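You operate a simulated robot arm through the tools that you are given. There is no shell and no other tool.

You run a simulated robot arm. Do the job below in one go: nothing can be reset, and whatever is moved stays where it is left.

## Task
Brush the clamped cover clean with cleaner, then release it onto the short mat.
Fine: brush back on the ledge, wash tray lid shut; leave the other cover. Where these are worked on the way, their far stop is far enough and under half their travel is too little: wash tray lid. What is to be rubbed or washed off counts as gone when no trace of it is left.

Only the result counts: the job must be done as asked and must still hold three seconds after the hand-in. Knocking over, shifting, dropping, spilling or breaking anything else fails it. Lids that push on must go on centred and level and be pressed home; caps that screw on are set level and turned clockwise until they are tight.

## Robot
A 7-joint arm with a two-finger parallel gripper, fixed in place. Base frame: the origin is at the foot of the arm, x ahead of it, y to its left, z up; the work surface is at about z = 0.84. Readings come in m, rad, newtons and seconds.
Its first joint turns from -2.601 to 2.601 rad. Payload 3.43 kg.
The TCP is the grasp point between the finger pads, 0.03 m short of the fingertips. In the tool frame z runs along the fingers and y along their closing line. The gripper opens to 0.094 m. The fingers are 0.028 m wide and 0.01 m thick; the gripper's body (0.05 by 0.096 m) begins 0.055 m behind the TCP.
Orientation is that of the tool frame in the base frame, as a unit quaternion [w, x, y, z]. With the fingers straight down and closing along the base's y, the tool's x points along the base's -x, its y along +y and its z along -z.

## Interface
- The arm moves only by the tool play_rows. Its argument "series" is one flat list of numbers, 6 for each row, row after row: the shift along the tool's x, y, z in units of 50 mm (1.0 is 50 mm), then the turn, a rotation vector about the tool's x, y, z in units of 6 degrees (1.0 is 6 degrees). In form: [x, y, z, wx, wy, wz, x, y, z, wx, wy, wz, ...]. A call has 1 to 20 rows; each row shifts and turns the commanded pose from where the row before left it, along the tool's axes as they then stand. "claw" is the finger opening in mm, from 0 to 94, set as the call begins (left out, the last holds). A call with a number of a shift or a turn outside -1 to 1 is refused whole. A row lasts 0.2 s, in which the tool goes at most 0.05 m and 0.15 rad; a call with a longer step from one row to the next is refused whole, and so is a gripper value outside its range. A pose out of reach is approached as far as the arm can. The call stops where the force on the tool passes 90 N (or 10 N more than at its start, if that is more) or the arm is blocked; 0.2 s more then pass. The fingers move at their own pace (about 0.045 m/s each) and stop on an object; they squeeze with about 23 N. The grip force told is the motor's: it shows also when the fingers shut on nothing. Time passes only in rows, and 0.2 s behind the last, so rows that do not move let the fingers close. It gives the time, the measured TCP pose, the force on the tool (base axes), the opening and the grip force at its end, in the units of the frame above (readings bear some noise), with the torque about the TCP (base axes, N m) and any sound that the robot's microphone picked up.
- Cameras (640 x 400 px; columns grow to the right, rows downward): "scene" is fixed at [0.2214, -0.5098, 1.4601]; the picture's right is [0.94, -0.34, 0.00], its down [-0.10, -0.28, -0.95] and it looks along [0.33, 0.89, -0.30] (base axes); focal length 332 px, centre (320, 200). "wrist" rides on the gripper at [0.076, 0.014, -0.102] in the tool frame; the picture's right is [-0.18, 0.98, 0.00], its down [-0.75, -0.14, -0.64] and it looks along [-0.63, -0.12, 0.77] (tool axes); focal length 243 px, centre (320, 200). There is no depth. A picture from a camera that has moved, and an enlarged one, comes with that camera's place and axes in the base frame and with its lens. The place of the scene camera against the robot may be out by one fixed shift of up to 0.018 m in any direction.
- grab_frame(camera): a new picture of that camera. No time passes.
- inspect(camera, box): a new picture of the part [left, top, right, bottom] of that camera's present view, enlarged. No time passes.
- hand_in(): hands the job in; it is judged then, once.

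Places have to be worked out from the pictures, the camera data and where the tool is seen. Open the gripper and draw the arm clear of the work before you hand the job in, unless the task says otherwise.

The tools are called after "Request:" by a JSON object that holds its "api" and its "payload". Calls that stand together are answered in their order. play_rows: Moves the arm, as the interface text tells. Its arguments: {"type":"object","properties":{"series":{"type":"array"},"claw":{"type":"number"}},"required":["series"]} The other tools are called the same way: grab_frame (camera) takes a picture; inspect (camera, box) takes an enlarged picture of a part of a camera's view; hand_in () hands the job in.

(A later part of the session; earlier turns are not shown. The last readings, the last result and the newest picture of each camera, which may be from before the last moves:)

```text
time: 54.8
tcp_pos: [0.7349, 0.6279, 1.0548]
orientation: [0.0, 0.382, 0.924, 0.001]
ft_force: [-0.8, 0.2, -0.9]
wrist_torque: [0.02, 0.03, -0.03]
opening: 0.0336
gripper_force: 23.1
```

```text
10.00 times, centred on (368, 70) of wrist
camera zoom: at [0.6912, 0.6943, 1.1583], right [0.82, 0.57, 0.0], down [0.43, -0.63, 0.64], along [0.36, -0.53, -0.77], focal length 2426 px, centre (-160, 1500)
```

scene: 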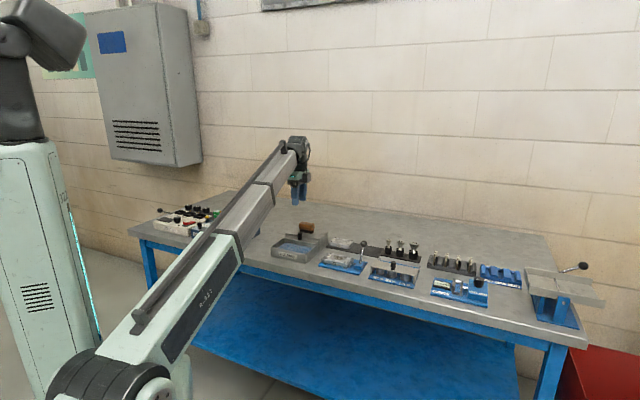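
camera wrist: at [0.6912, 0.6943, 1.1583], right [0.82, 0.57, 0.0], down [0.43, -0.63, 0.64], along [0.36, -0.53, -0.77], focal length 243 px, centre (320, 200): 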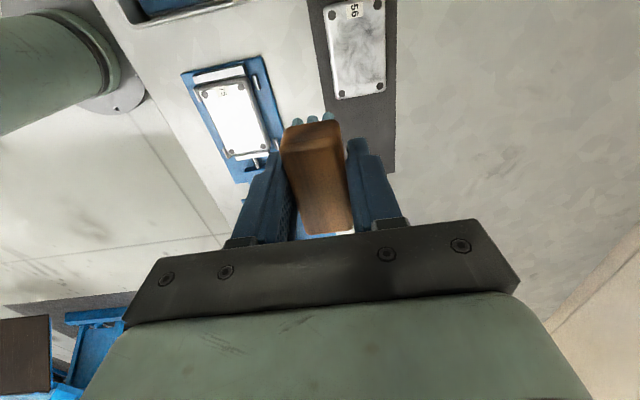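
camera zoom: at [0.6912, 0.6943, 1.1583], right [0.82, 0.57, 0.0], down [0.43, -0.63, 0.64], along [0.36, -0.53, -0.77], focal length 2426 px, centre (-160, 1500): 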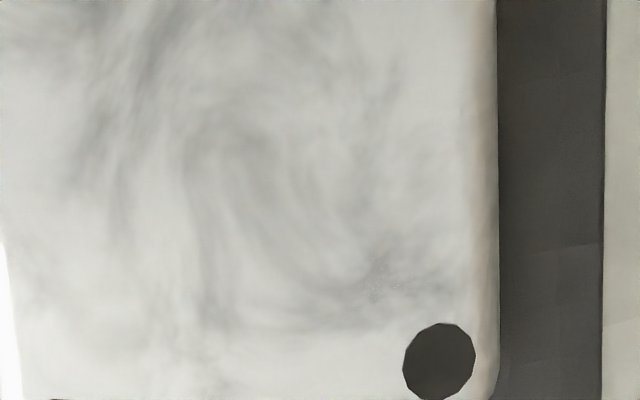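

The same grain patch is on cover 56 at the same place, so it is metal texture: cover 75 is clean. Now I carry the brush back to its spot on the ledge and lower to just above it.

Request:
{"api": "play_rows", "payload": {"series": [0.84, 0, 0, 0, 0, 0, 0.84, 0, 0, 0, 0, 0, 0.84, 0, 0, 0, 0, 0, 0.84, 0.01, 0, 0, 0, 0, 0, 0, 0.8, 0, 0, 0, 0, 0, 0.8, 0, 0, 0, 0, 0, 0.56, 0, 0, 0, 0, 0, 0, 0, 0, 0]}}

Request:
{"api": "grab_frame", "payload": {"camera": "wrist"}}

Request:
{"api": "inspect", "payload": {"camera": "scene", "box": [270, 205, 350, 255]}}

```text
time: 56.6
tcp_pos: [0.6148, 0.7494, 0.9469]
orientation: [0.0, 0.382, 0.924, 0.0]
ft_force: [0.9, 0.1, -0.8]
wrist_torque: [0.0, 0.01, 0.0]
opening: 0.0336
gripper_force: 22.9
```

```text
taken
camera wrist: at [0.572, 0.813, 1.0504], right [0.82, 0.57, 0.0], down [0.43, -0.63, 0.64], along [0.36, -0.53, -0.77], focal length 243 px, centre (320, 200)
```

wrist: 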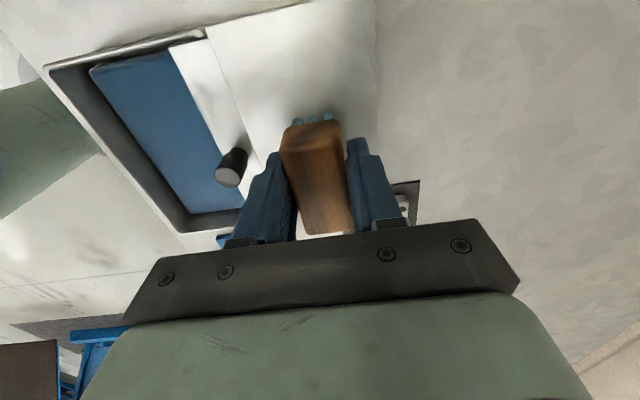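

```text
8.00 times, centred on (310, 230) of scene
camera zoom: at [0.2214, -0.5098, 1.4601], right [0.94, -0.34, 0.0], down [-0.1, -0.28, -0.95], along [0.33, 0.89, -0.3], focal length 2657 px, centre (400, -40)
```

zoom: 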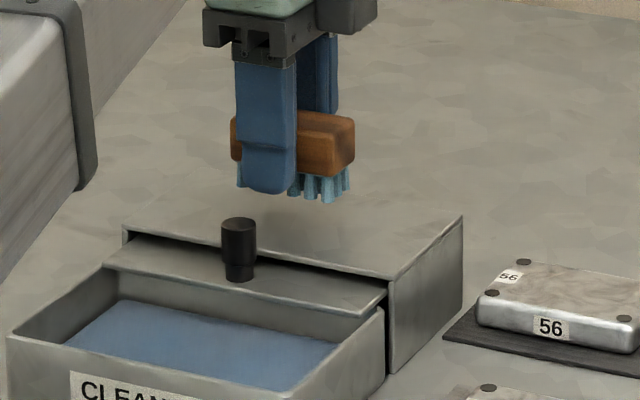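

The brush is above its old place. I lower gently.

Request:
{"api": "play_rows", "payload": {"series": [0, 0, 0.14, 0, 0, 0, 0, 0, 0.06, 0, 0, 0, 0, 0, 0.04, 0, 0, 0]}}

Request:
{"api": "inspect", "payload": {"camera": "scene", "box": [280, 205, 344, 245]}}

```text
time: 57.4
tcp_pos: [0.6151, 0.7495, 0.9345]
orientation: [0.0, 0.382, 0.924, 0.001]
ft_force: [0.4, 0.1, -0.3]
wrist_torque: [-0.01, 0.01, 0.0]
opening: 0.0337
gripper_force: 22.6
```

```text
10.00 times, centred on (312, 225) of scene
camera zoom: at [0.2214, -0.5098, 1.4601], right [0.94, -0.34, 0.0], down [-0.1, -0.28, -0.95], along [0.33, 0.89, -0.3], focal length 3321 px, centre (400, -50)
```

zoom: 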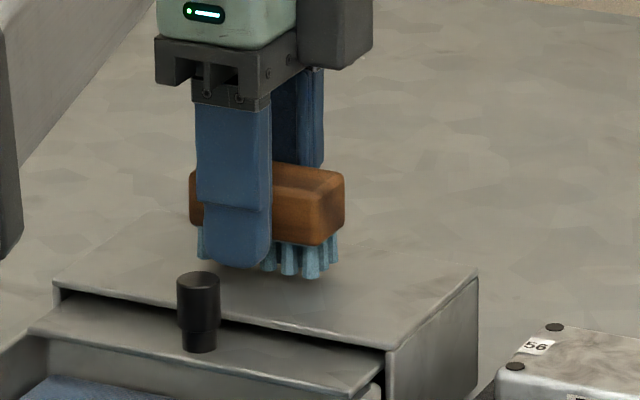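

The bristles are still about 5 mm above the ledge by comparison with before. I continue in 2 mm steps.

Request:
{"api": "play_rows", "payload": {"series": [0, 0, 0.04, 0, 0, 0, 0, 0, 0.03, 0, 0, 0]}}

```text
time: 58.0
tcp_pos: [0.6158, 0.7475, 0.9328]
orientation: [-0.001, 0.383, 0.924, 0.0]
ft_force: [0.0, 0.3, -1.4]
wrist_torque: [0.05, 0.03, -0.02]
opening: 0.0338
gripper_force: 23.3
```

Still free at about 0.932; I go on down.

Request:
{"api": "play_rows", "payload": {"series": [0, 0, 0.03, 0, 0, 0, 0, 0, 0, 0, 0, 0]}}

```text
time: 58.6
tcp_pos: [0.6161, 0.7483, 0.9327]
orientation: [0.0, 0.383, 0.924, -0.001]
ft_force: [0.9, 0.1, 4.2]
wrist_torque: [-0.02, 0.02, -0.02]
opening: 0.0337
gripper_force: 23.2
```

The brush rests on the ledge (4 N). I open to 50 mm and rise straight up.

Request:
{"api": "play_rows", "payload": {"series": [0, 0, 0, 0, 0, 0, 0, 0, 0, 0, 0, 0, 0, 0, 0, 0, 0, 0, 0, 0, -0.3, 0, 0, 0, 0, 0, -0.8, 0, 0, 0, 0, 0, -0.9, 0, 0, 0, 0, 0, -0.9, 0, 0, 0], "claw": 50}}

Request:
{"api": "grab_frame", "payload": {"camera": "wrist"}}

Request:
{"api": "inspect", "payload": {"camera": "scene", "box": [270, 205, 350, 255]}}

```text
time: 60.2
tcp_pos: [0.6161, 0.7489, 1.0759]
orientation: [0.0, 0.382, 0.924, 0.001]
ft_force: [0.0, 0.0, -0.3]
wrist_torque: [-0.01, 0.06, -0.03]
opening: 0.05
gripper_force: 0.1
```

```text
taken
camera wrist: at [0.573, 0.8142, 1.1794], right [0.82, 0.57, 0.0], down [0.43, -0.63, 0.64], along [0.36, -0.53, -0.77], focal length 243 px, centre (320, 200)
```

wrist: 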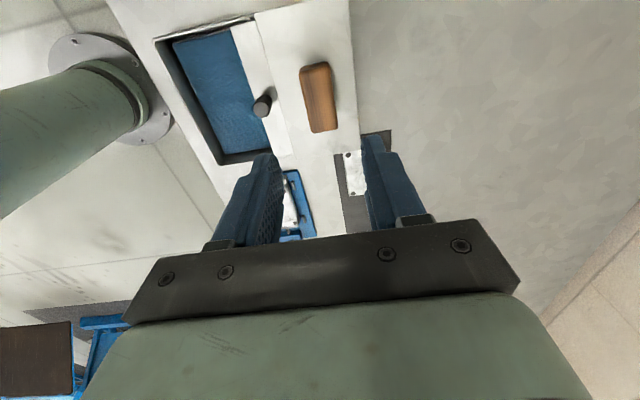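

```text
8.00 times, centred on (310, 230) of scene
camera zoom: at [0.2214, -0.5098, 1.4601], right [0.94, -0.34, 0.0], down [-0.1, -0.28, -0.95], along [0.33, 0.89, -0.3], focal length 2657 px, centre (400, -40)
```

zoom: 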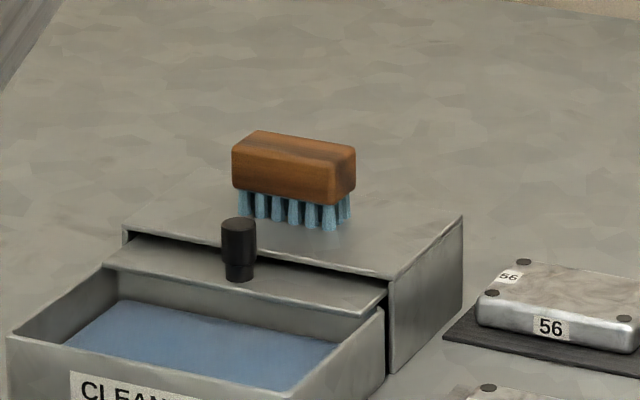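

The brush stands on the ledge. Now I turn back 90° for the lid knob, and move to above it with a slight bias to the near side.

Request:
{"api": "play_rows", "payload": {"series": [0, 0, 0, 0, 0, -1, 0, 0, 0, 0, 0, -1, 0, 0, 0, 0, 0, -1, 0, 0, 0, 0, 0, -1, 0, 0, 0, 0, 0, -1, 0, 0, 0, 0, 0, -1, 0, 0, 0, 0, 0, -1, 0, 0, 0, 0, 0, -1, 0, 0, 0, 0, 0, -1, 0, 0, 0, 0, 0, -1, 0, 0, 0, 0, 0, -1, 0, 0, 0, 0, 0, -1, 0, 0, 0, 0, 0, -1, 0, 0, 0, 0, 0, -1, 0, 0, 0, 0, 0, -1, 0.692, -0.03, 0, 0, 0, 0, 0.692, -0.03, 0, 0, 0, 0, 0, 0, 0.9, 0, 0, 0, 0, 0, 0.8, 0, 0, 0, 0, 0, 0, 0, 0, 0]}}

Request:
{"api": "grab_frame", "payload": {"camera": "wrist"}}

Request:
{"api": "inspect", "payload": {"camera": "scene", "box": [270, 205, 350, 255]}}

```text
time: 64.4
tcp_pos: [0.5704, 0.6981, 0.99]
orientation: [0.001, -0.383, 0.924, 0.0]
ft_force: [-0.1, 0.0, 0.5]
wrist_torque: [-0.01, 0.01, -0.03]
opening: 0.0498
gripper_force: 0.2
```

```text
taken
camera wrist: at [0.5062, 0.6549, 1.094], right [-0.57, 0.82, 0.0], down [0.63, 0.43, 0.64], along [0.53, 0.36, -0.77], focal length 243 px, centre (320, 200)
```

wrist: 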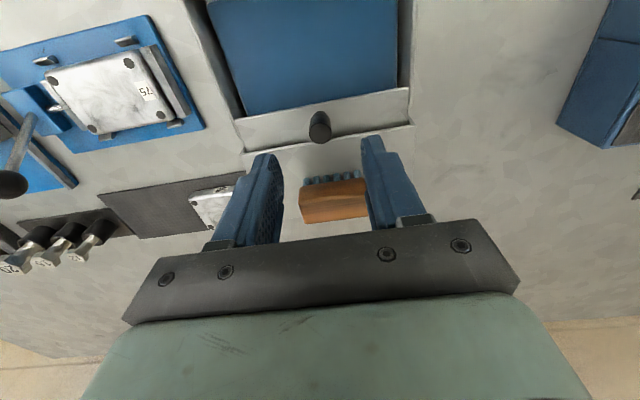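

```text
8.00 times, centred on (310, 230) of scene
camera zoom: at [0.2214, -0.5098, 1.4601], right [0.94, -0.34, 0.0], down [-0.1, -0.28, -0.95], along [0.33, 0.89, -0.3], focal length 2657 px, centre (400, -40)
```

zoom: 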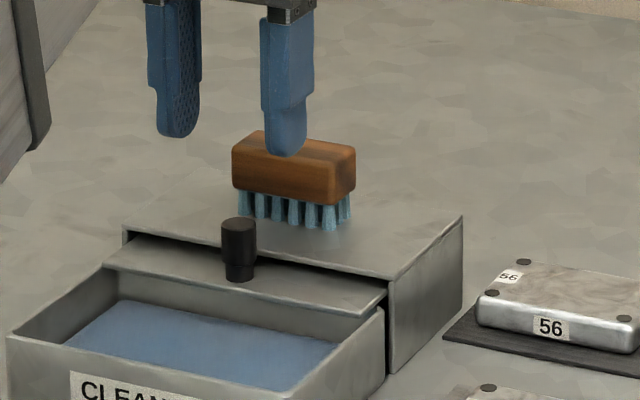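

The knob is at n ≈ 0.903, and I am at 0.897 above it. I nudge 2 mm outward, go down to z ≈ 0.923 and close.

Request:
{"api": "play_rows", "payload": {"series": [-0.04, 0, 0.6, 0, 0, 0, 0, 0, 0.5, 0, 0, 0, 0, 0, 0.24, 0, 0, 0, 0, 0, 0, 0, 0, 0]}}

Request:
{"api": "play_rows", "payload": {"series": [0, 0, 0, 0, 0, 0, 0, 0, 0, 0, 0, 0, 0, 0, 0, 0, 0, 0, 0, 0, 0, 0, 0, 0], "claw": 0}}

Request:
{"api": "grab_frame", "payload": {"camera": "wrist"}}

```text
time: 65.4
tcp_pos: [0.5717, 0.7006, 0.9246]
orientation: [0.0, -0.383, 0.924, 0.001]
ft_force: [-0.6, -0.6, -0.2]
wrist_torque: [0.01, 0.01, -0.03]
opening: 0.0501
gripper_force: 0.0
```

```text
time: 66.4
tcp_pos: [0.5707, 0.6996, 0.9255]
orientation: [0.0, -0.382, 0.924, -0.001]
ft_force: [5.0, -5.4, -0.9]
wrist_torque: [-0.02, -0.07, -0.02]
opening: 0.0175
gripper_force: 45.1
```

```text
taken
camera wrist: at [0.5076, 0.6558, 1.0272], right [-0.56, 0.83, 0.0], down [0.63, 0.43, 0.64], along [0.53, 0.36, -0.77], focal length 243 px, centre (320, 200)
```

wrist: 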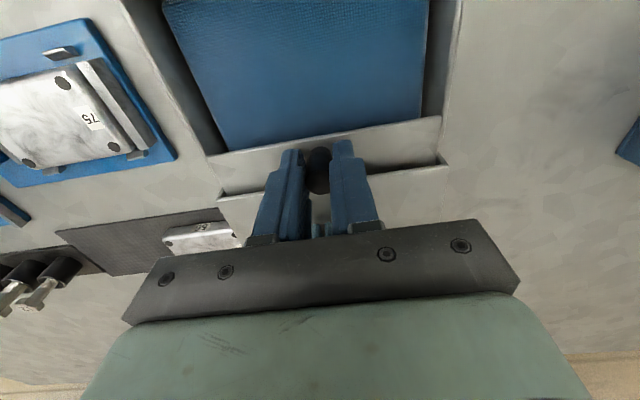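

The knob is held. I pull the lid shut towards the robot in 10 mm steps.

Request:
{"api": "play_rows", "payload": {"series": [0.15, 0, 0, 0, 0, 0, 0.2, 0, 0, 0, 0, 0, 0.2, 0, 0, 0, 0, 0, 0.2, 0, 0, 0, 0, 0, 0.2, 0, 0, 0, 0, 0, 0.2, 0, 0, 0, 0, 0, 0.2, 0, 0, 0, 0, 0, 0.2, 0, 0, 0, 0, 0]}}

Request:
{"api": "grab_frame", "payload": {"camera": "wrist"}}

```text
time: 68.2
tcp_pos: [0.5165, 0.6436, 0.9239]
orientation: [0.0, -0.383, 0.924, -0.001]
ft_force: [11.1, -10.1, -6.0]
wrist_torque: [0.29, -0.63, -0.05]
opening: 0.0173
gripper_force: 44.9
```

```text
taken
camera wrist: at [0.4525, 0.6008, 1.0271], right [-0.56, 0.83, 0.0], down [0.63, 0.43, 0.64], along [0.53, 0.36, -0.77], focal length 243 px, centre (320, 200)
```

wrist: 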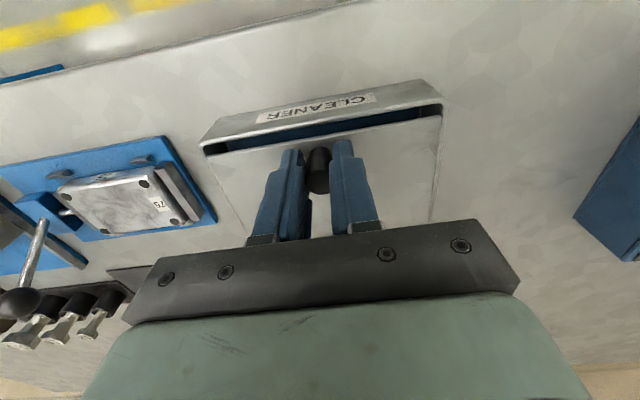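

About 1 cm is left to close, with a slight sideways load. I pull on with a small sideways ease.

Request:
{"api": "play_rows", "payload": {"series": [0.1, -0.02, 0, 0, 0, 0, 0.1, -0.01, 0, 0, 0, 0]}}

Request:
{"api": "grab_frame", "payload": {"camera": "wrist"}}

```text
time: 68.8
tcp_pos: [0.51, 0.6365, 0.9241]
orientation: [-0.001, -0.383, 0.924, 0.0]
ft_force: [2.3, -3.0, -1.4]
wrist_torque: [0.13, -0.3, -0.05]
opening: 0.0176
gripper_force: 45.1
```

```text
taken
camera wrist: at [0.4459, 0.5934, 1.0272], right [-0.57, 0.82, 0.0], down [0.63, 0.43, 0.64], along [0.53, 0.36, -0.77], focal length 243 px, centre (320, 200)
```

wrist: 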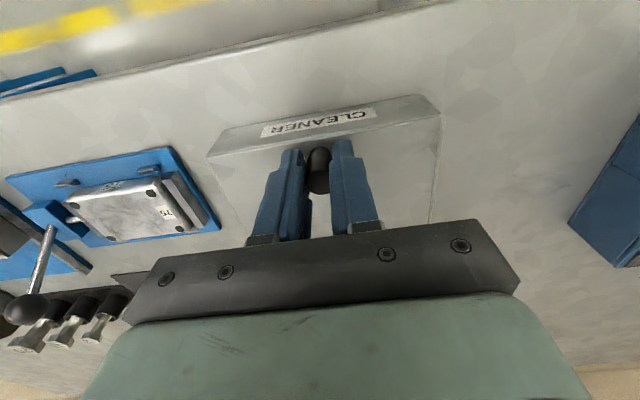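

The lid looks closed (n ≈ 0.811). I tug a couple of millimetres more to feel the closed stop.

Request:
{"api": "play_rows", "payload": {"series": [0.05, 0, 0, 0, 0, 0, 0.03, 0, 0, 0, 0, 0]}}

Request:
{"api": "inspect", "payload": {"camera": "wrist", "box": [190, 80, 450, 243]}}

```text
time: 69.4
tcp_pos: [0.5088, 0.6365, 0.9245]
orientation: [0.002, -0.383, 0.924, 0.001]
ft_force: [16.8, 20.4, 0.7]
wrist_torque: [-0.08, 0.1, 0.02]
opening: 0.0176
gripper_force: 44.7
```

```text
2.45 times, centred on (320, 162) of wrist
camera zoom: at [0.4451, 0.5927, 1.0268], right [-0.57, 0.82, 0.0], down [0.63, 0.43, 0.65], along [0.53, 0.37, -0.76], focal length 595 px, centre (320, 294)
```

zoom: 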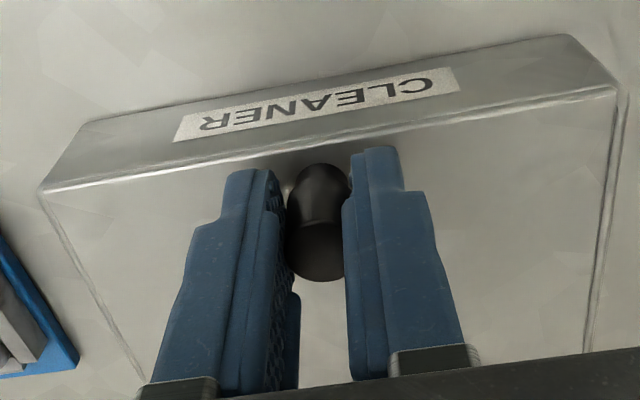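

A firm 26 N stop: the lid is shut. I ease off the pull, open and rise.

Request:
{"api": "play_rows", "payload": {"series": [-0.06, 0, 0, 0, 0, 0, 0, 0, 0, 0, 0, 0, 0, 0, 0, 0, 0, 0, 0, 0, -0.4, 0, 0, 0, 0, 0, -0.9, 0, 0, 0, 0, 0, -0.9, 0, 0, 0, 0, 0, -0.9, 0, 0, 0], "claw": 60}}

Request:
{"api": "grab_frame", "payload": {"camera": "wrist"}}

Request:
{"api": "inspect", "payload": {"camera": "scene", "box": [262, 205, 358, 265]}}

```text
time: 71.0
tcp_pos: [0.5087, 0.6342, 1.0793]
orientation: [0.0, -0.382, 0.924, 0.0]
ft_force: [-0.1, 0.0, -0.1]
wrist_torque: [-0.01, 0.0, 0.0]
opening: 0.06
gripper_force: 0.1
```

```text
taken
camera wrist: at [0.4456, 0.5919, 1.1826], right [-0.57, 0.82, 0.0], down [0.63, 0.43, 0.64], along [0.53, 0.36, -0.77], focal length 243 px, centre (320, 200)
```

wrist: 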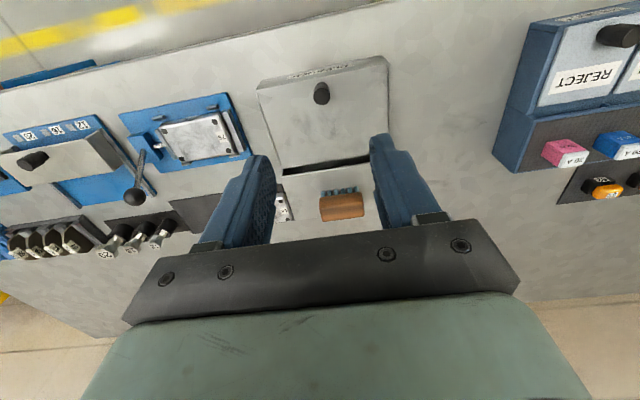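

```text
6.67 times, centred on (310, 235) of scene
camera zoom: at [0.2214, -0.5098, 1.4601], right [0.94, -0.34, 0.0], down [-0.1, -0.28, -0.95], along [0.33, 0.89, -0.3], focal length 2214 px, centre (387, -33)
```

zoom: 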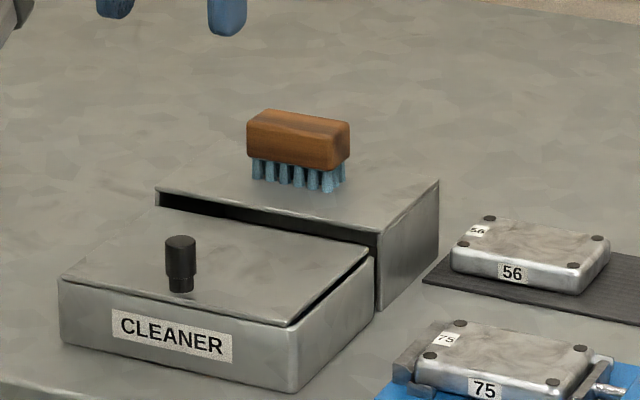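

Tray and brush are back in order. Next is the clamp lever, so I look at its block closely to see how it swings.

Request:
{"api": "inspect", "payload": {"camera": "scene", "box": [350, 238, 374, 253]}}

Request:
{"api": "inspect", "payload": {"camera": "scene", "box": [346, 250, 378, 270]}}

Request:
{"api": "inspect", "payload": {"camera": "wrist", "box": [110, 80, 270, 180]}}

```text
16.00 times, centred on (362, 246) of scene
camera zoom: at [0.2214, -0.5098, 1.4601], right [0.94, -0.34, 0.0], down [-0.1, -0.28, -0.95], along [0.33, 0.89, -0.3], focal length 5314 px, centre (-352, -528)
```

zoom: 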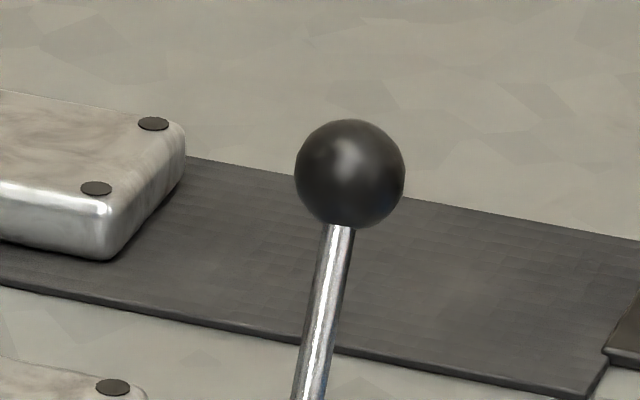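

```text
16.00 times, centred on (362, 260) of scene
camera zoom: at [0.2214, -0.5098, 1.4601], right [0.94, -0.34, 0.0], down [-0.1, -0.28, -0.95], along [0.33, 0.89, -0.3], focal length 5314 px, centre (-352, -760)
```

zoom: 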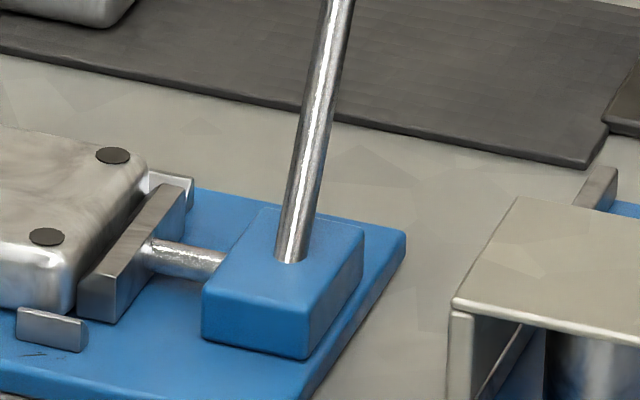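

```text
4.00 times, centred on (190, 130) of wrist
camera zoom: at [0.4456, 0.5919, 1.1826], right [-0.57, 0.82, 0.0], down [0.63, 0.43, 0.64], along [0.53, 0.36, -0.77], focal length 970 px, centre (840, 480)
```

zoom: 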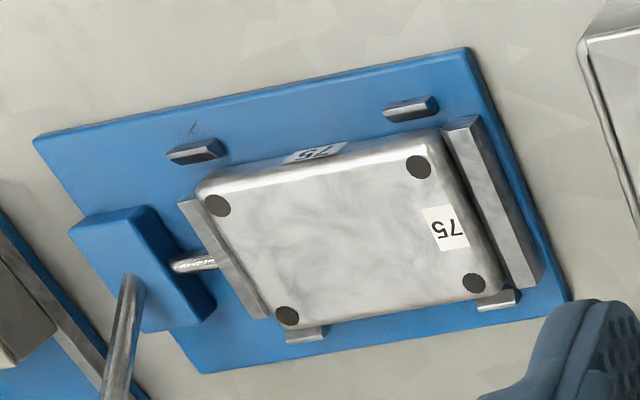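

The lever leans away at about 45° from its block, ball near (0.762, 0.502, 0.926) and 25 mm wide. Gripping the ball across e lets it pivot in the pads while I follow its swing. I move above it, staying high.

Request:
{"api": "play_rows", "payload": {"series": [-0.283, -0.909, 0, 0, 0, 0, -0.283, -0.909, 0, 0, 0, 0, -0.283, -0.909, 0, 0, 0, 0, -0.283, -0.909, 0, 0, 0, 0, -0.283, -0.909, 0, 0, 0, 0, -0.283, -0.909, 0, 0, 0, 0, 0, 0, 0.5, 0, 0, 0, 0, 0, 0, 0, 0, 0], "claw": 56}}

Request:
{"api": "grab_frame", "payload": {"camera": "wrist"}}

Request:
{"api": "inspect", "payload": {"camera": "wrist", "box": [220, 60, 420, 185]}}

Request:
{"api": "inspect", "payload": {"camera": "scene", "box": [310, 210, 406, 270]}}

```text
time: 72.8
tcp_pos: [0.7622, 0.5035, 1.0542]
orientation: [0.0, -0.383, 0.924, 0.0]
ft_force: [-0.6, 0.9, 0.5]
wrist_torque: [-0.01, 0.01, -0.01]
opening: 0.0561
gripper_force: 0.1
```

```text
taken
camera wrist: at [0.6987, 0.4592, 1.1573], right [-0.57, 0.82, 0.0], down [0.63, 0.43, 0.64], along [0.53, 0.36, -0.77], focal length 243 px, centre (320, 200)
```

wrist: 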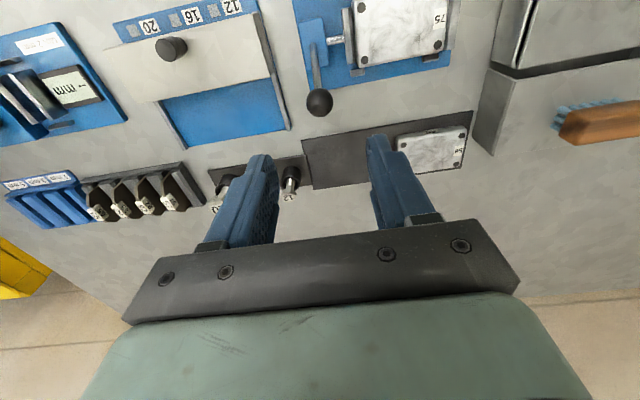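

```text
3.20 times, centred on (320, 122) of wrist
camera zoom: at [0.6987, 0.4592, 1.1573], right [-0.57, 0.82, 0.0], down [0.63, 0.43, 0.64], along [0.53, 0.36, -0.77], focal length 776 px, centre (320, 448)
```

zoom: 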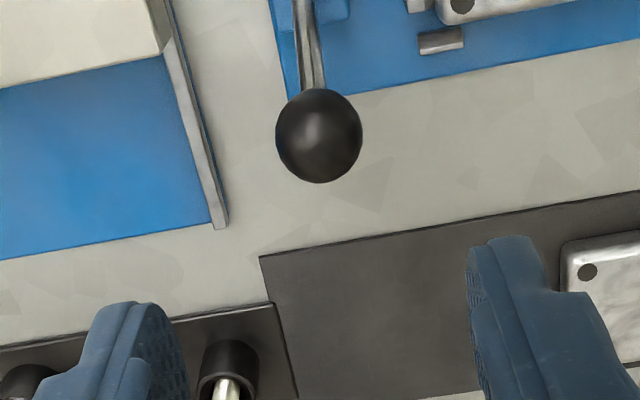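

```text
6.67 times, centred on (358, 240) of scene
camera zoom: at [0.2214, -0.5098, 1.4601], right [0.94, -0.34, 0.0], down [-0.1, -0.28, -0.95], along [0.33, 0.89, -0.3], focal length 2214 px, centre (67, -67)
```

zoom: 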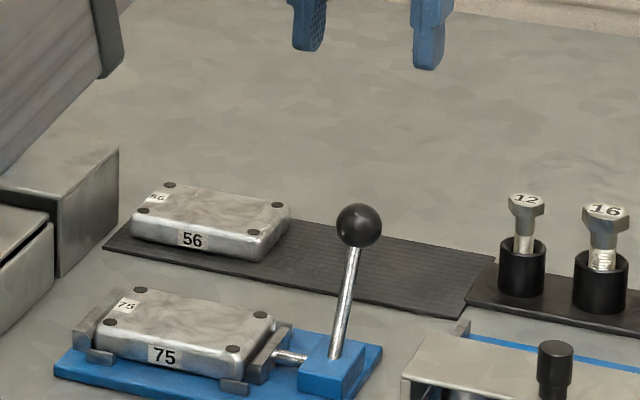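

The ball centre is at (0.761, 0.502), right under the TCP, and the rod lies in the n–z plane. I lower to ball height with the fingers 56 mm apart, clear of the plug station wall.

Request:
{"api": "play_rows", "payload": {"series": [0.02, 0, 0.9, 0, 0, 0, 0, 0, 0.9, 0, 0, 0, 0, 0, 0.66, 0, 0, 0, 0, 0, 0, 0, 0, 0]}}

Request:
{"api": "grab_frame", "payload": {"camera": "wrist"}}

Request:
{"api": "inspect", "payload": {"camera": "scene", "box": [326, 220, 406, 270]}}

```text
time: 73.8
tcp_pos: [0.762, 0.5023, 0.9295]
orientation: [0.0, -0.382, 0.924, 0.0]
ft_force: [-0.7, 0.5, -0.3]
wrist_torque: [-0.04, -0.01, -0.01]
opening: 0.0557
gripper_force: 0.1
```

```text
taken
camera wrist: at [0.698, 0.458, 1.0332], right [-0.57, 0.82, 0.0], down [0.63, 0.43, 0.64], along [0.53, 0.36, -0.77], focal length 243 px, centre (320, 200)
```

wrist: 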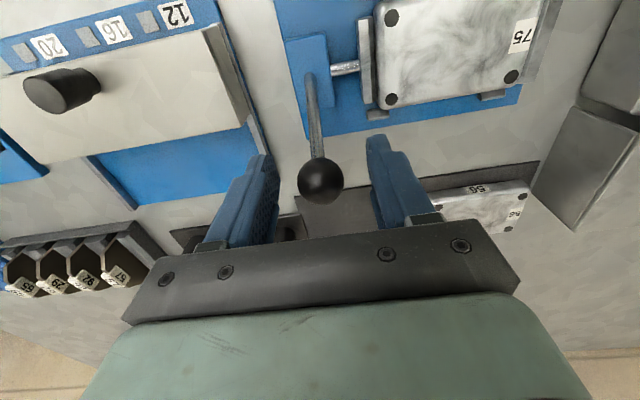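

```text
8.00 times, centred on (366, 245) of scene
camera zoom: at [0.2214, -0.5098, 1.4601], right [0.94, -0.34, 0.0], down [-0.1, -0.28, -0.95], along [0.33, 0.89, -0.3], focal length 2657 px, centre (-48, -160)
```

zoom: 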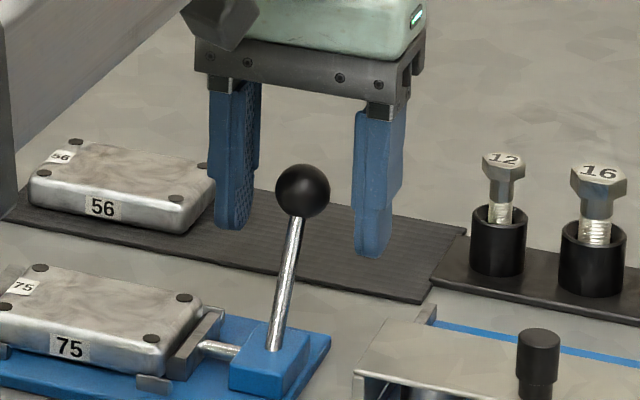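

The ball is between the pads at TCP height. I close on it.

Request:
{"api": "play_rows", "payload": {"series": [0, 0, 0, 0, 0, 0, 0, 0, 0, 0, 0, 0, 0, 0, 0, 0, 0, 0, 0, 0, 0, 0, 0, 0], "claw": 0}}

Request:
{"api": "grab_frame", "payload": {"camera": "wrist"}}

```text
time: 74.8
tcp_pos: [0.7607, 0.5014, 0.93]
orientation: [0.0, -0.382, 0.924, 0.001]
ft_force: [-3.0, 2.0, -2.3]
wrist_torque: [0.03, 0.0, -0.01]
opening: 0.0249
gripper_force: 44.9
```

```text
taken
camera wrist: at [0.6978, 0.4582, 1.0335], right [-0.57, 0.82, 0.0], down [0.63, 0.43, 0.64], along [0.53, 0.36, -0.77], focal length 243 px, centre (320, 200)
```

wrist: 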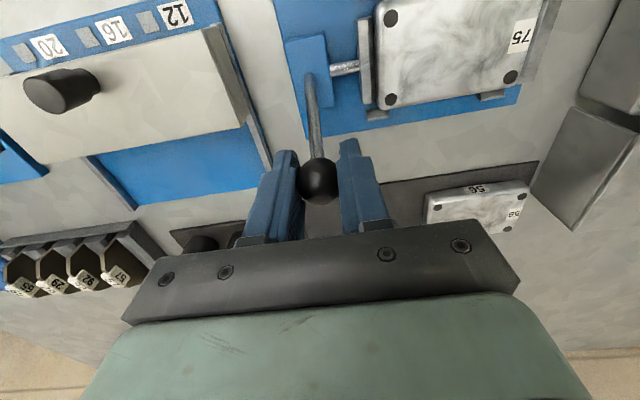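

The ball is held (24.9 mm). I try a small 4 mm move along the presumed arc, towards the robot and slightly up, and read the force.

Request:
{"api": "play_rows", "payload": {"series": [0.07, 0, -0.04, 0, 0, 0, 0, 0, 0, 0, 0, 0]}}

```text
time: 75.4
tcp_pos: [0.7594, 0.5005, 0.9323]
orientation: [0.001, -0.382, 0.924, 0.001]
ft_force: [6.0, 9.2, -13.6]
wrist_torque: [0.81, -0.75, -0.04]
opening: 0.0248
gripper_force: 44.9
```

It resists with about 17 N against the motion. I try a little more, mostly straight towards the robot, to see whether it gives.

Request:
{"api": "play_rows", "payload": {"series": [0.08, 0, 0.0, 0, 0, 0, 0, 0, 0, 0, 0, 0]}}

Request:
{"api": "grab_frame", "payload": {"camera": "wrist"}}

```text
time: 76.0
tcp_pos: [0.7578, 0.4987, 0.9348]
orientation: [0.002, -0.382, 0.924, 0.001]
ft_force: [12.1, 15.0, 8.2]
wrist_torque: [0.9, -0.78, -0.03]
opening: 0.0247
gripper_force: 45.0
```

```text
taken
camera wrist: at [0.6933, 0.4539, 1.0367], right [-0.57, 0.82, 0.0], down [0.63, 0.43, 0.65], along [0.53, 0.37, -0.76], focal length 243 px, centre (320, 200)
```

wrist: 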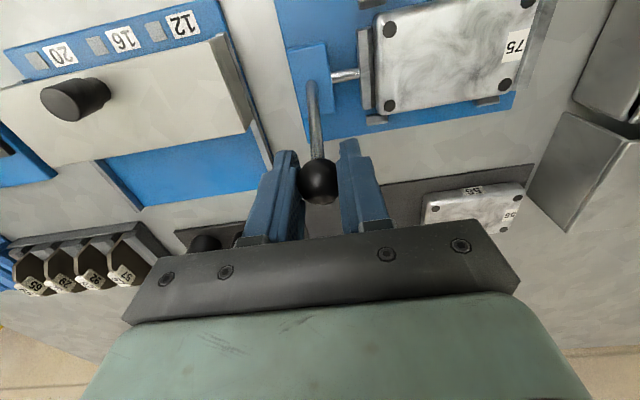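

The ball is moving along an upward arc (n −4 mm, z +5 mm) against about 20 N friction, so the lever swings towards the robot. I follow it further.

Request:
{"api": "play_rows", "payload": {"series": [0.14, 0, -0.1, 0, 0, 0, 0.14, 0, -0.08, 0, 0, 0]}}

Request:
{"api": "inspect", "payload": {"camera": "scene", "box": [326, 225, 390, 265]}}

```text
time: 76.6
tcp_pos: [0.7458, 0.4854, 0.9409]
orientation: [-0.002, -0.383, 0.924, 0.0]
ft_force: [5.4, 7.0, -14.8]
wrist_torque: [0.64, -0.63, -0.02]
opening: 0.025
gripper_force: 44.6
```

```text
10.00 times, centred on (358, 245) of scene
camera zoom: at [0.2214, -0.5098, 1.4601], right [0.94, -0.34, 0.0], down [-0.1, -0.28, -0.95], along [0.33, 0.89, -0.3], focal length 3321 px, centre (-60, -250)
```

zoom: 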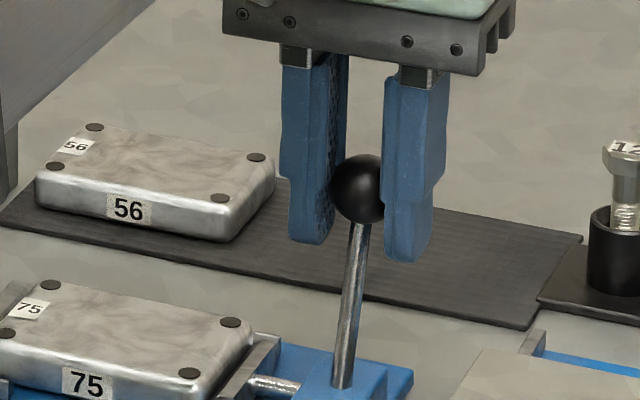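

The path fits a circle about a pivot near (n 0.848, z 0.863) with R ≈ 0.08. I continue along that arc over the top, watching the jaw.

Request:
{"api": "play_rows", "payload": {"series": [0.23, 0, -0.02, 0, 0, 0, 0.23, 0, -0.01, 0, 0, 0]}}

Request:
{"api": "grab_frame", "payload": {"camera": "wrist"}}

Request:
{"api": "inspect", "payload": {"camera": "scene", "box": [326, 230, 390, 270]}}

```text
time: 77.2
tcp_pos: [0.7317, 0.4714, 0.9448]
orientation: [0.003, -0.383, 0.924, 0.0]
ft_force: [12.5, 9.7, 17.8]
wrist_torque: [0.98, -1.02, -0.01]
opening: 0.025
gripper_force: 44.6
```

```text
taken
camera wrist: at [0.6667, 0.4274, 1.0477], right [-0.56, 0.83, 0.0], down [0.63, 0.43, 0.65], along [0.53, 0.36, -0.76], focal length 243 px, centre (320, 200)
```

wrist: 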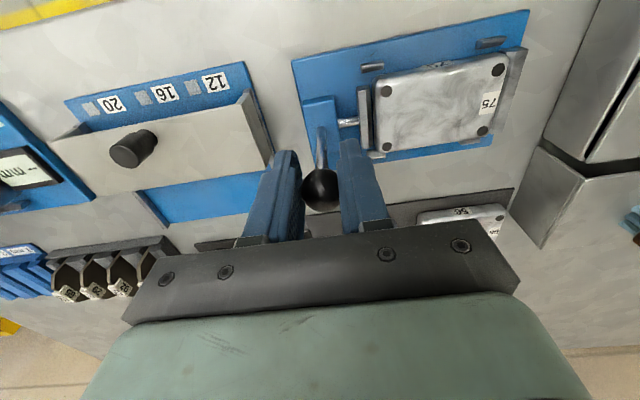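

```text
10.00 times, centred on (358, 250) of scene
camera zoom: at [0.2214, -0.5098, 1.4601], right [0.94, -0.34, 0.0], down [-0.1, -0.28, -0.95], along [0.33, 0.89, -0.3], focal length 3321 px, centre (-60, -300)
```

zoom: 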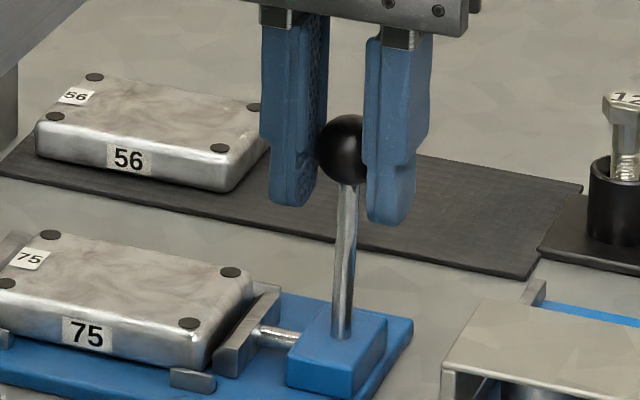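

The lever is now vertical (rod base n ≈ 0.8505, same as the ball). I continue over the top towards the robot.

Request:
{"api": "play_rows", "payload": {"series": [0.16, 0, -0.03, 0, 0, 0, 0.16, 0, 0.03, 0, 0, 0]}}

Request:
{"api": "inspect", "payload": {"camera": "scene", "box": [326, 230, 390, 270]}}

Request:
{"api": "grab_frame", "payload": {"camera": "wrist"}}

```text
time: 77.8
tcp_pos: [0.7179, 0.4587, 0.9438]
orientation: [0.002, -0.383, 0.924, 0.0]
ft_force: [9.6, 4.9, 20.8]
wrist_torque: [0.89, -0.93, -0.05]
opening: 0.0249
gripper_force: 45.2
```

```text
10.00 times, centred on (358, 250) of scene
camera zoom: at [0.2214, -0.5098, 1.4601], right [0.94, -0.34, 0.0], down [-0.1, -0.28, -0.95], along [0.33, 0.89, -0.3], focal length 3321 px, centre (-60, -300)
```

zoom: 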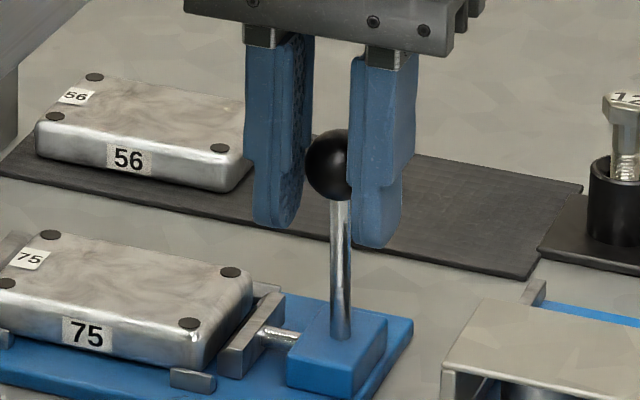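

```text
taken
camera wrist: at [0.6548, 0.4155, 1.0472], right [-0.56, 0.83, 0.0], down [0.63, 0.43, 0.64], along [0.53, 0.36, -0.77], focal length 243 px, centre (320, 200)
```

wrist: 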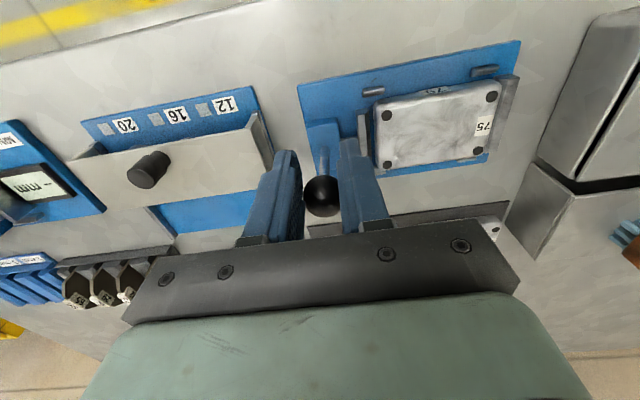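

The jaw is backing off from the cover. I follow the arc on down towards the robot.

Request:
{"api": "play_rows", "payload": {"series": [0.16, 0, 0.02, 0, 0, 0, 0.16, 0, 0.1, 0, 0, 0]}}

Request:
{"api": "inspect", "payload": {"camera": "scene", "box": [326, 230, 390, 270]}}

Request:
{"api": "grab_frame", "payload": {"camera": "wrist"}}

```text
time: 78.4
tcp_pos: [0.7065, 0.4471, 0.9373]
orientation: [-0.001, -0.382, 0.924, 0.0]
ft_force: [0.0, 0.8, 0.4]
wrist_torque: [0.02, 0.03, -0.01]
opening: 0.0
gripper_force: 32.7
```

```text
10.00 times, centred on (358, 250) of scene
camera zoom: at [0.2214, -0.5098, 1.4601], right [0.94, -0.34, 0.0], down [-0.1, -0.28, -0.95], along [0.33, 0.89, -0.3], focal length 3321 px, centre (-60, -300)
```

zoom: 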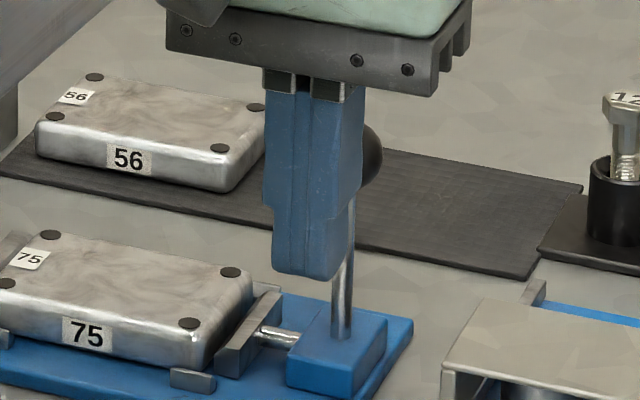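

```text
taken
camera wrist: at [0.6432, 0.4039, 1.0399], right [-0.57, 0.82, 0.0], down [0.63, 0.43, 0.64], along [0.53, 0.36, -0.77], focal length 243 px, centre (320, 200)
```

wrist: 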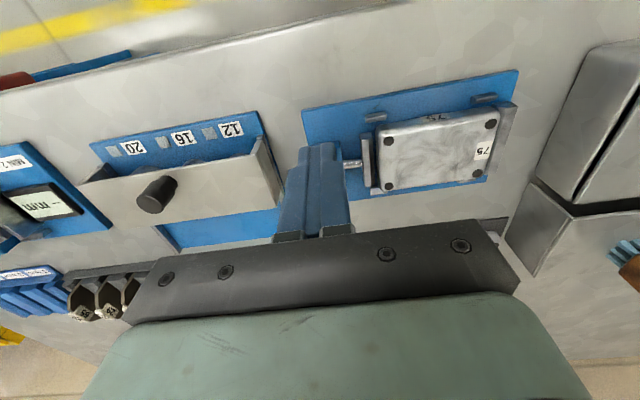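

The ball slipped out of the pads when the lever was just past vertical, though the jaw does retract as the lever comes towards me. I will push instead: raise the closed fingers, go over to the far side of the ball, and draw it towards the robot.

Request:
{"api": "play_rows", "payload": {"series": [0, 0, -0.7, 0, 0, 0, 0, 0, -0.7, 0, 0, 0, -0.8, 0, 0, 0, 0, 0, -0.8, 0, 0, 0, 0, 0, 0, 0, 0, 0, 0, 0], "claw": 0}}

Request:
{"api": "grab_frame", "payload": {"camera": "wrist"}}

Request:
{"api": "inspect", "payload": {"camera": "scene", "box": [326, 225, 390, 265]}}

```text
time: 79.6
tcp_pos: [0.763, 0.5042, 1.0063]
orientation: [0.0, -0.383, 0.924, 0.0]
ft_force: [-0.4, -0.3, -0.3]
wrist_torque: [0.02, -0.01, 0.0]
opening: 0.0
gripper_force: 33.5
```

```text
taken
camera wrist: at [0.6993, 0.461, 1.1098], right [-0.57, 0.82, 0.0], down [0.63, 0.43, 0.64], along [0.53, 0.36, -0.77], focal length 243 px, centre (320, 200)
```

wrist: 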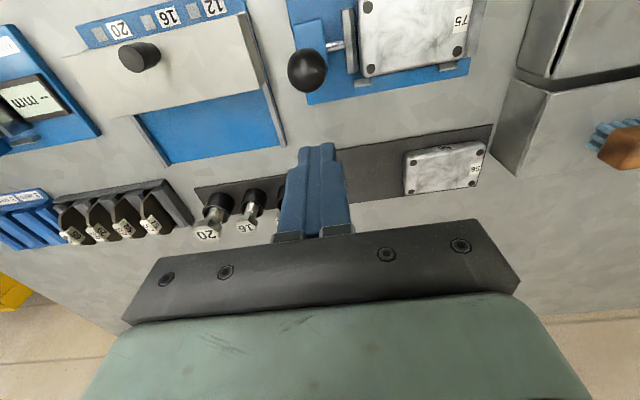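

```text
10.00 times, centred on (358, 245) of scene
camera zoom: at [0.2214, -0.5098, 1.4601], right [0.94, -0.34, 0.0], down [-0.1, -0.28, -0.95], along [0.33, 0.89, -0.3], focal length 3321 px, centre (-60, -250)
```

zoom: 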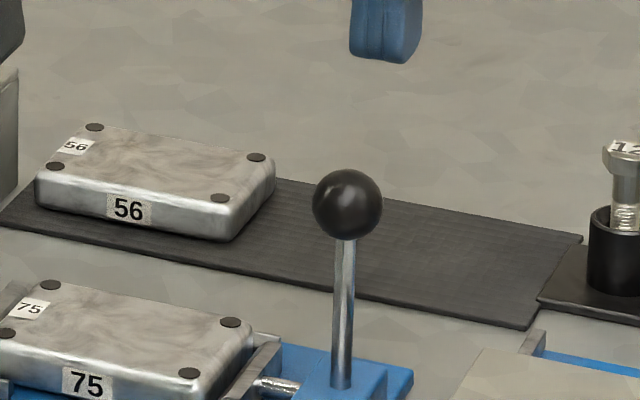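

The lever stands vertical by itself with its ball at n ≈ 0.854. My closed fingers are at n ≈ 0.896 on its far side; I lower to ball height and draw towards the robot in steps.

Request:
{"api": "play_rows", "payload": {"series": [0, 0, 0.58, 0, 0, 0, 0, 0, 0.58, 0, 0, 0, 0.2, 0, 0, 0, 0, 0, 0.2, 0, 0, 0, 0, 0, 0.2, 0, 0, 0, 0, 0]}}

Request:
{"api": "inspect", "payload": {"camera": "scene", "box": [326, 225, 390, 265]}}

Request:
{"api": "grab_frame", "payload": {"camera": "wrist"}}

```text
time: 80.8
tcp_pos: [0.7432, 0.4833, 0.9496]
orientation: [0.0, -0.383, 0.924, 0.0]
ft_force: [0.1, 0.3, 0.5]
wrist_torque: [-0.02, 0.0, -0.02]
opening: 0.0001
gripper_force: 33.4
```

```text
10.00 times, centred on (358, 245) of scene
camera zoom: at [0.2214, -0.5098, 1.4601], right [0.94, -0.34, 0.0], down [-0.1, -0.28, -0.95], along [0.33, 0.89, -0.3], focal length 3321 px, centre (-60, -250)
```

zoom: 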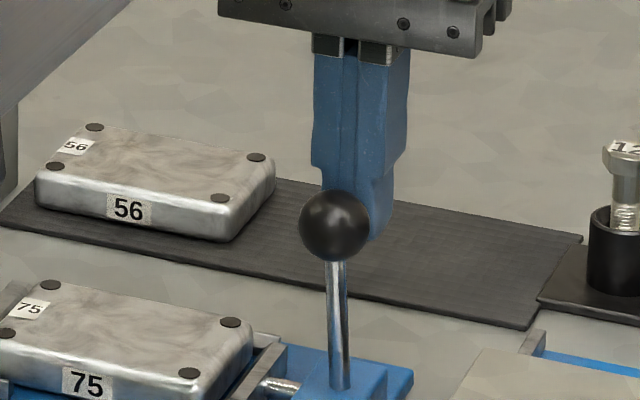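

```text
taken
camera wrist: at [0.679, 0.4398, 1.0521], right [-0.57, 0.82, 0.0], down [0.63, 0.43, 0.64], along [0.53, 0.36, -0.77], focal length 243 px, centre (320, 200)
```

wrist: 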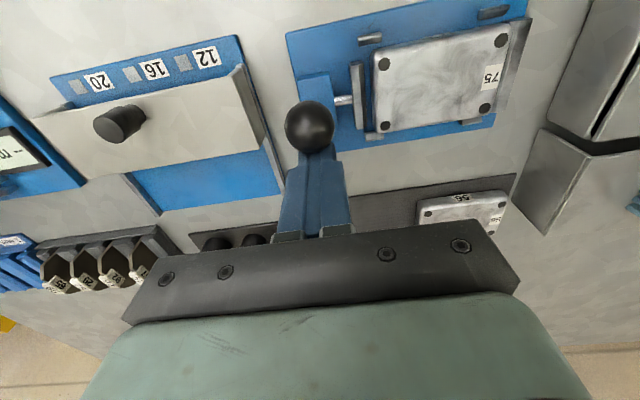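

The lever is now past vertical towards the robot. I keep pushing, lowering slightly with the ball.

Request:
{"api": "play_rows", "payload": {"series": [0.2, 0, 0, 0, 0, 0, 0.2, 0, 0.04, 0, 0, 0, 0.2, 0, 0.08, 0, 0, 0]}}

Request:
{"api": "inspect", "payload": {"camera": "scene", "box": [326, 230, 390, 270]}}

Request:
{"api": "grab_frame", "payload": {"camera": "wrist"}}

```text
time: 81.6
tcp_pos: [0.725, 0.4666, 0.9453]
orientation: [0.005, -0.384, 0.923, 0.002]
ft_force: [28.8, 29.7, 14.8]
wrist_torque: [0.45, -0.38, 0.03]
opening: 0.0001
gripper_force: 32.8
```

```text
10.00 times, centred on (358, 250) of scene
camera zoom: at [0.2214, -0.5098, 1.4601], right [0.94, -0.34, 0.0], down [-0.1, -0.28, -0.95], along [0.33, 0.89, -0.3], focal length 3321 px, centre (-60, -300)
```

zoom: 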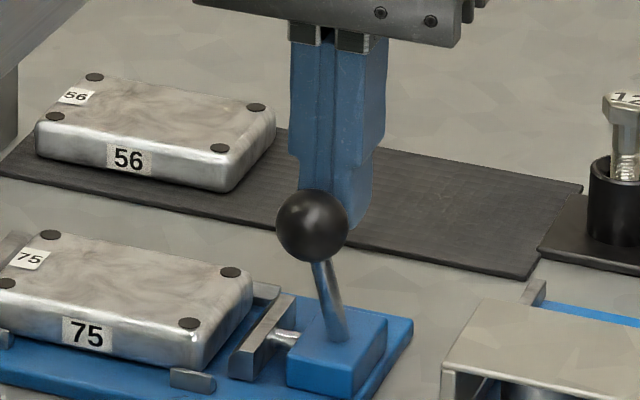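

```text
taken
camera wrist: at [0.6611, 0.4222, 1.0463], right [-0.57, 0.82, 0.0], down [0.63, 0.43, 0.65], along [0.54, 0.37, -0.76], focal length 243 px, centre (320, 200)
```

wrist: 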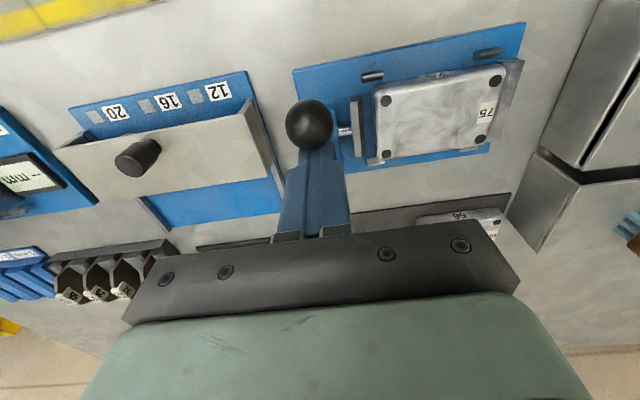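

41 N of push-back: the lever is at its far stop and the jaw has a clear gap from the cover. I back off and rise, then check it stays.

Request:
{"api": "play_rows", "payload": {"series": [-0.3, 0, 0, 0, 0, 0, -0.3, 0, -0.2, 0, 0, 0, 0, 0, -0.9, 0, 0, 0, 0, 0, -0.9, 0, 0, 0, 0, 0, 0, 0, 0, 0]}}

Request:
{"api": "inspect", "payload": {"camera": "scene", "box": [320, 235, 384, 275]}}

Request:
{"api": "grab_frame", "payload": {"camera": "wrist"}}

Request:
{"api": "inspect", "payload": {"camera": "wrist", "box": [270, 10, 510, 160]}}

```text
time: 82.8
tcp_pos: [0.7419, 0.4832, 1.045]
orientation: [0.0, -0.383, 0.924, 0.0]
ft_force: [-0.6, -0.7, 0.1]
wrist_torque: [0.01, 0.03, 0.01]
opening: 0.0003
gripper_force: 32.5
```

```text
10.00 times, centred on (352, 255) of scene
camera zoom: at [0.2214, -0.5098, 1.4601], right [0.94, -0.34, 0.0], down [-0.1, -0.28, -0.95], along [0.33, 0.89, -0.3], focal length 3321 px, centre (0, -350)
```

zoom: 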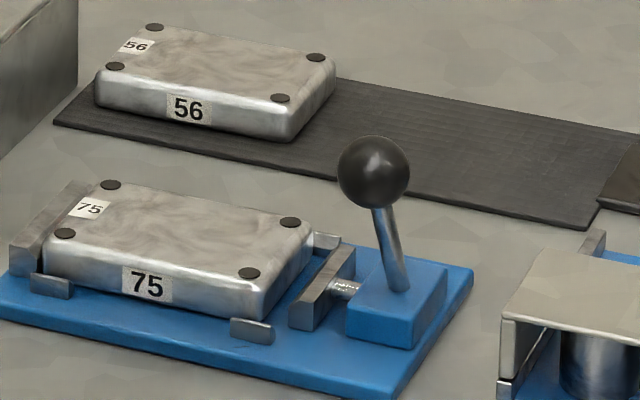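

```text
taken
camera wrist: at [0.6792, 0.4401, 1.1484], right [-0.57, 0.82, 0.0], down [0.63, 0.43, 0.64], along [0.53, 0.36, -0.77], focal length 243 px, centre (320, 200)
```

wrist: 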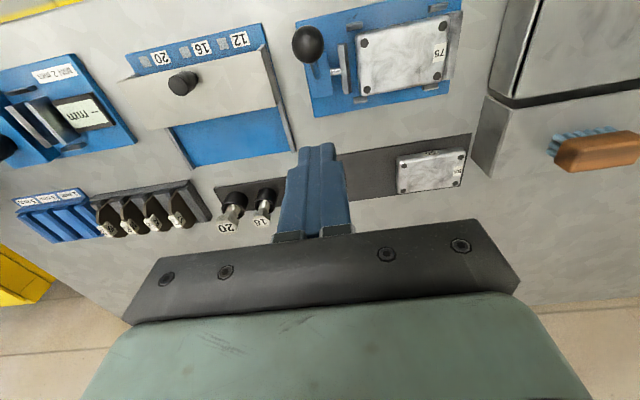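

```text
2.67 times, centred on (390, 85) of wrist
camera zoom: at [0.6792, 0.4401, 1.1484], right [-0.57, 0.82, 0.0], down [0.63, 0.43, 0.64], along [0.53, 0.36, -0.77], focal length 647 px, centre (133, 507)
```

zoom: 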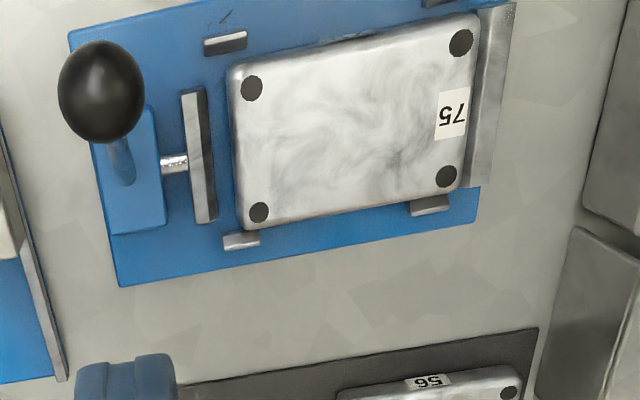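

The lever stays back and the jaw has about 1 cm clearance, with the cover resting free. Before gripping, I turn the tool so it closes along n and test whether the mat spot is reachable low down.

Request:
{"api": "play_rows", "payload": {"series": [0, 0, 0, 0, 0, 1, 0, 0, 0, 0, 0, 1, 0, 0, 0, 0, 0, 1, 0, 0, 0, 0, 0, 1, 0, 0, 0, 0, 0, 1, 0, 0, 0, 0, 0, 1, 0, 0, 0, 0, 0, 1, 0, 0, 0, 0, 0, 1, 0, 0, 0, 0, 0, 1, 0, 0, 0, 0, 0, 1, 0, 0, 0, 0, 0, 1, 0, 0, 0, 0, 0, 1, 0, 0, 0, 0, 0, 1, 0, 0, 0, 0, 0, 1, 0, 0, 0, 0, 0, 1, 0.15, 0.9, 0, 0, 0, 0, 0.15, 0.9, 0, 0, 0, 0, 0.15, 0.88, 0, 0, 0, 0, 0, 0, 0, 0, 0, 0], "claw": 0}}

Request:
{"api": "grab_frame", "payload": {"camera": "wrist"}}

Request:
{"api": "grab_frame", "payload": {"camera": "scene"}}

```text
time: 86.8
tcp_pos: [0.8219, 0.5934, 1.0434]
orientation: [0.001, 0.383, 0.924, 0.0]
ft_force: [-0.4, 0.0, -0.4]
wrist_torque: [0.02, -0.03, -0.03]
opening: 0.0
gripper_force: 32.9
```

```text
taken
camera wrist: at [0.7786, 0.6581, 1.1472], right [0.83, 0.56, 0.0], down [0.43, -0.63, 0.64], along [0.36, -0.53, -0.77], focal length 243 px, centre (320, 200)
```

wrist: 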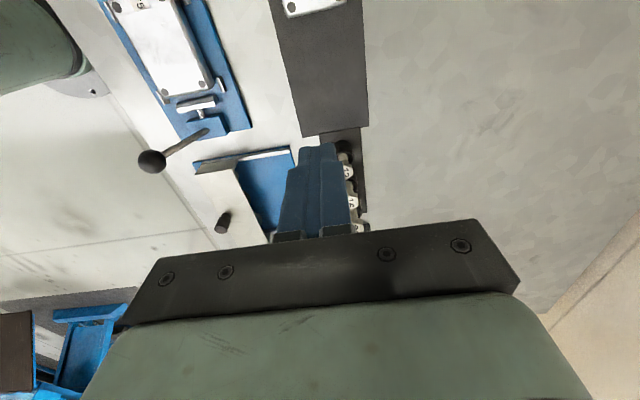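

```text
taken
```

scene: 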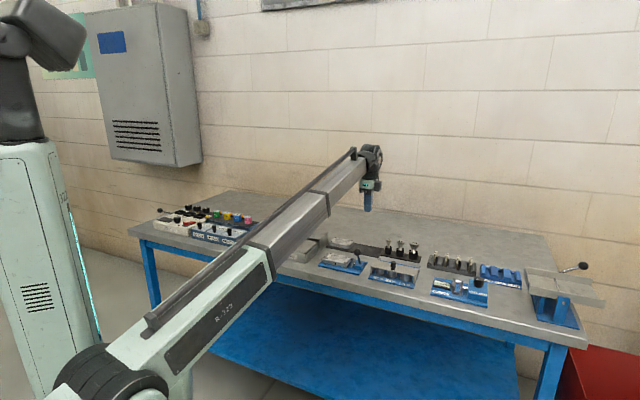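

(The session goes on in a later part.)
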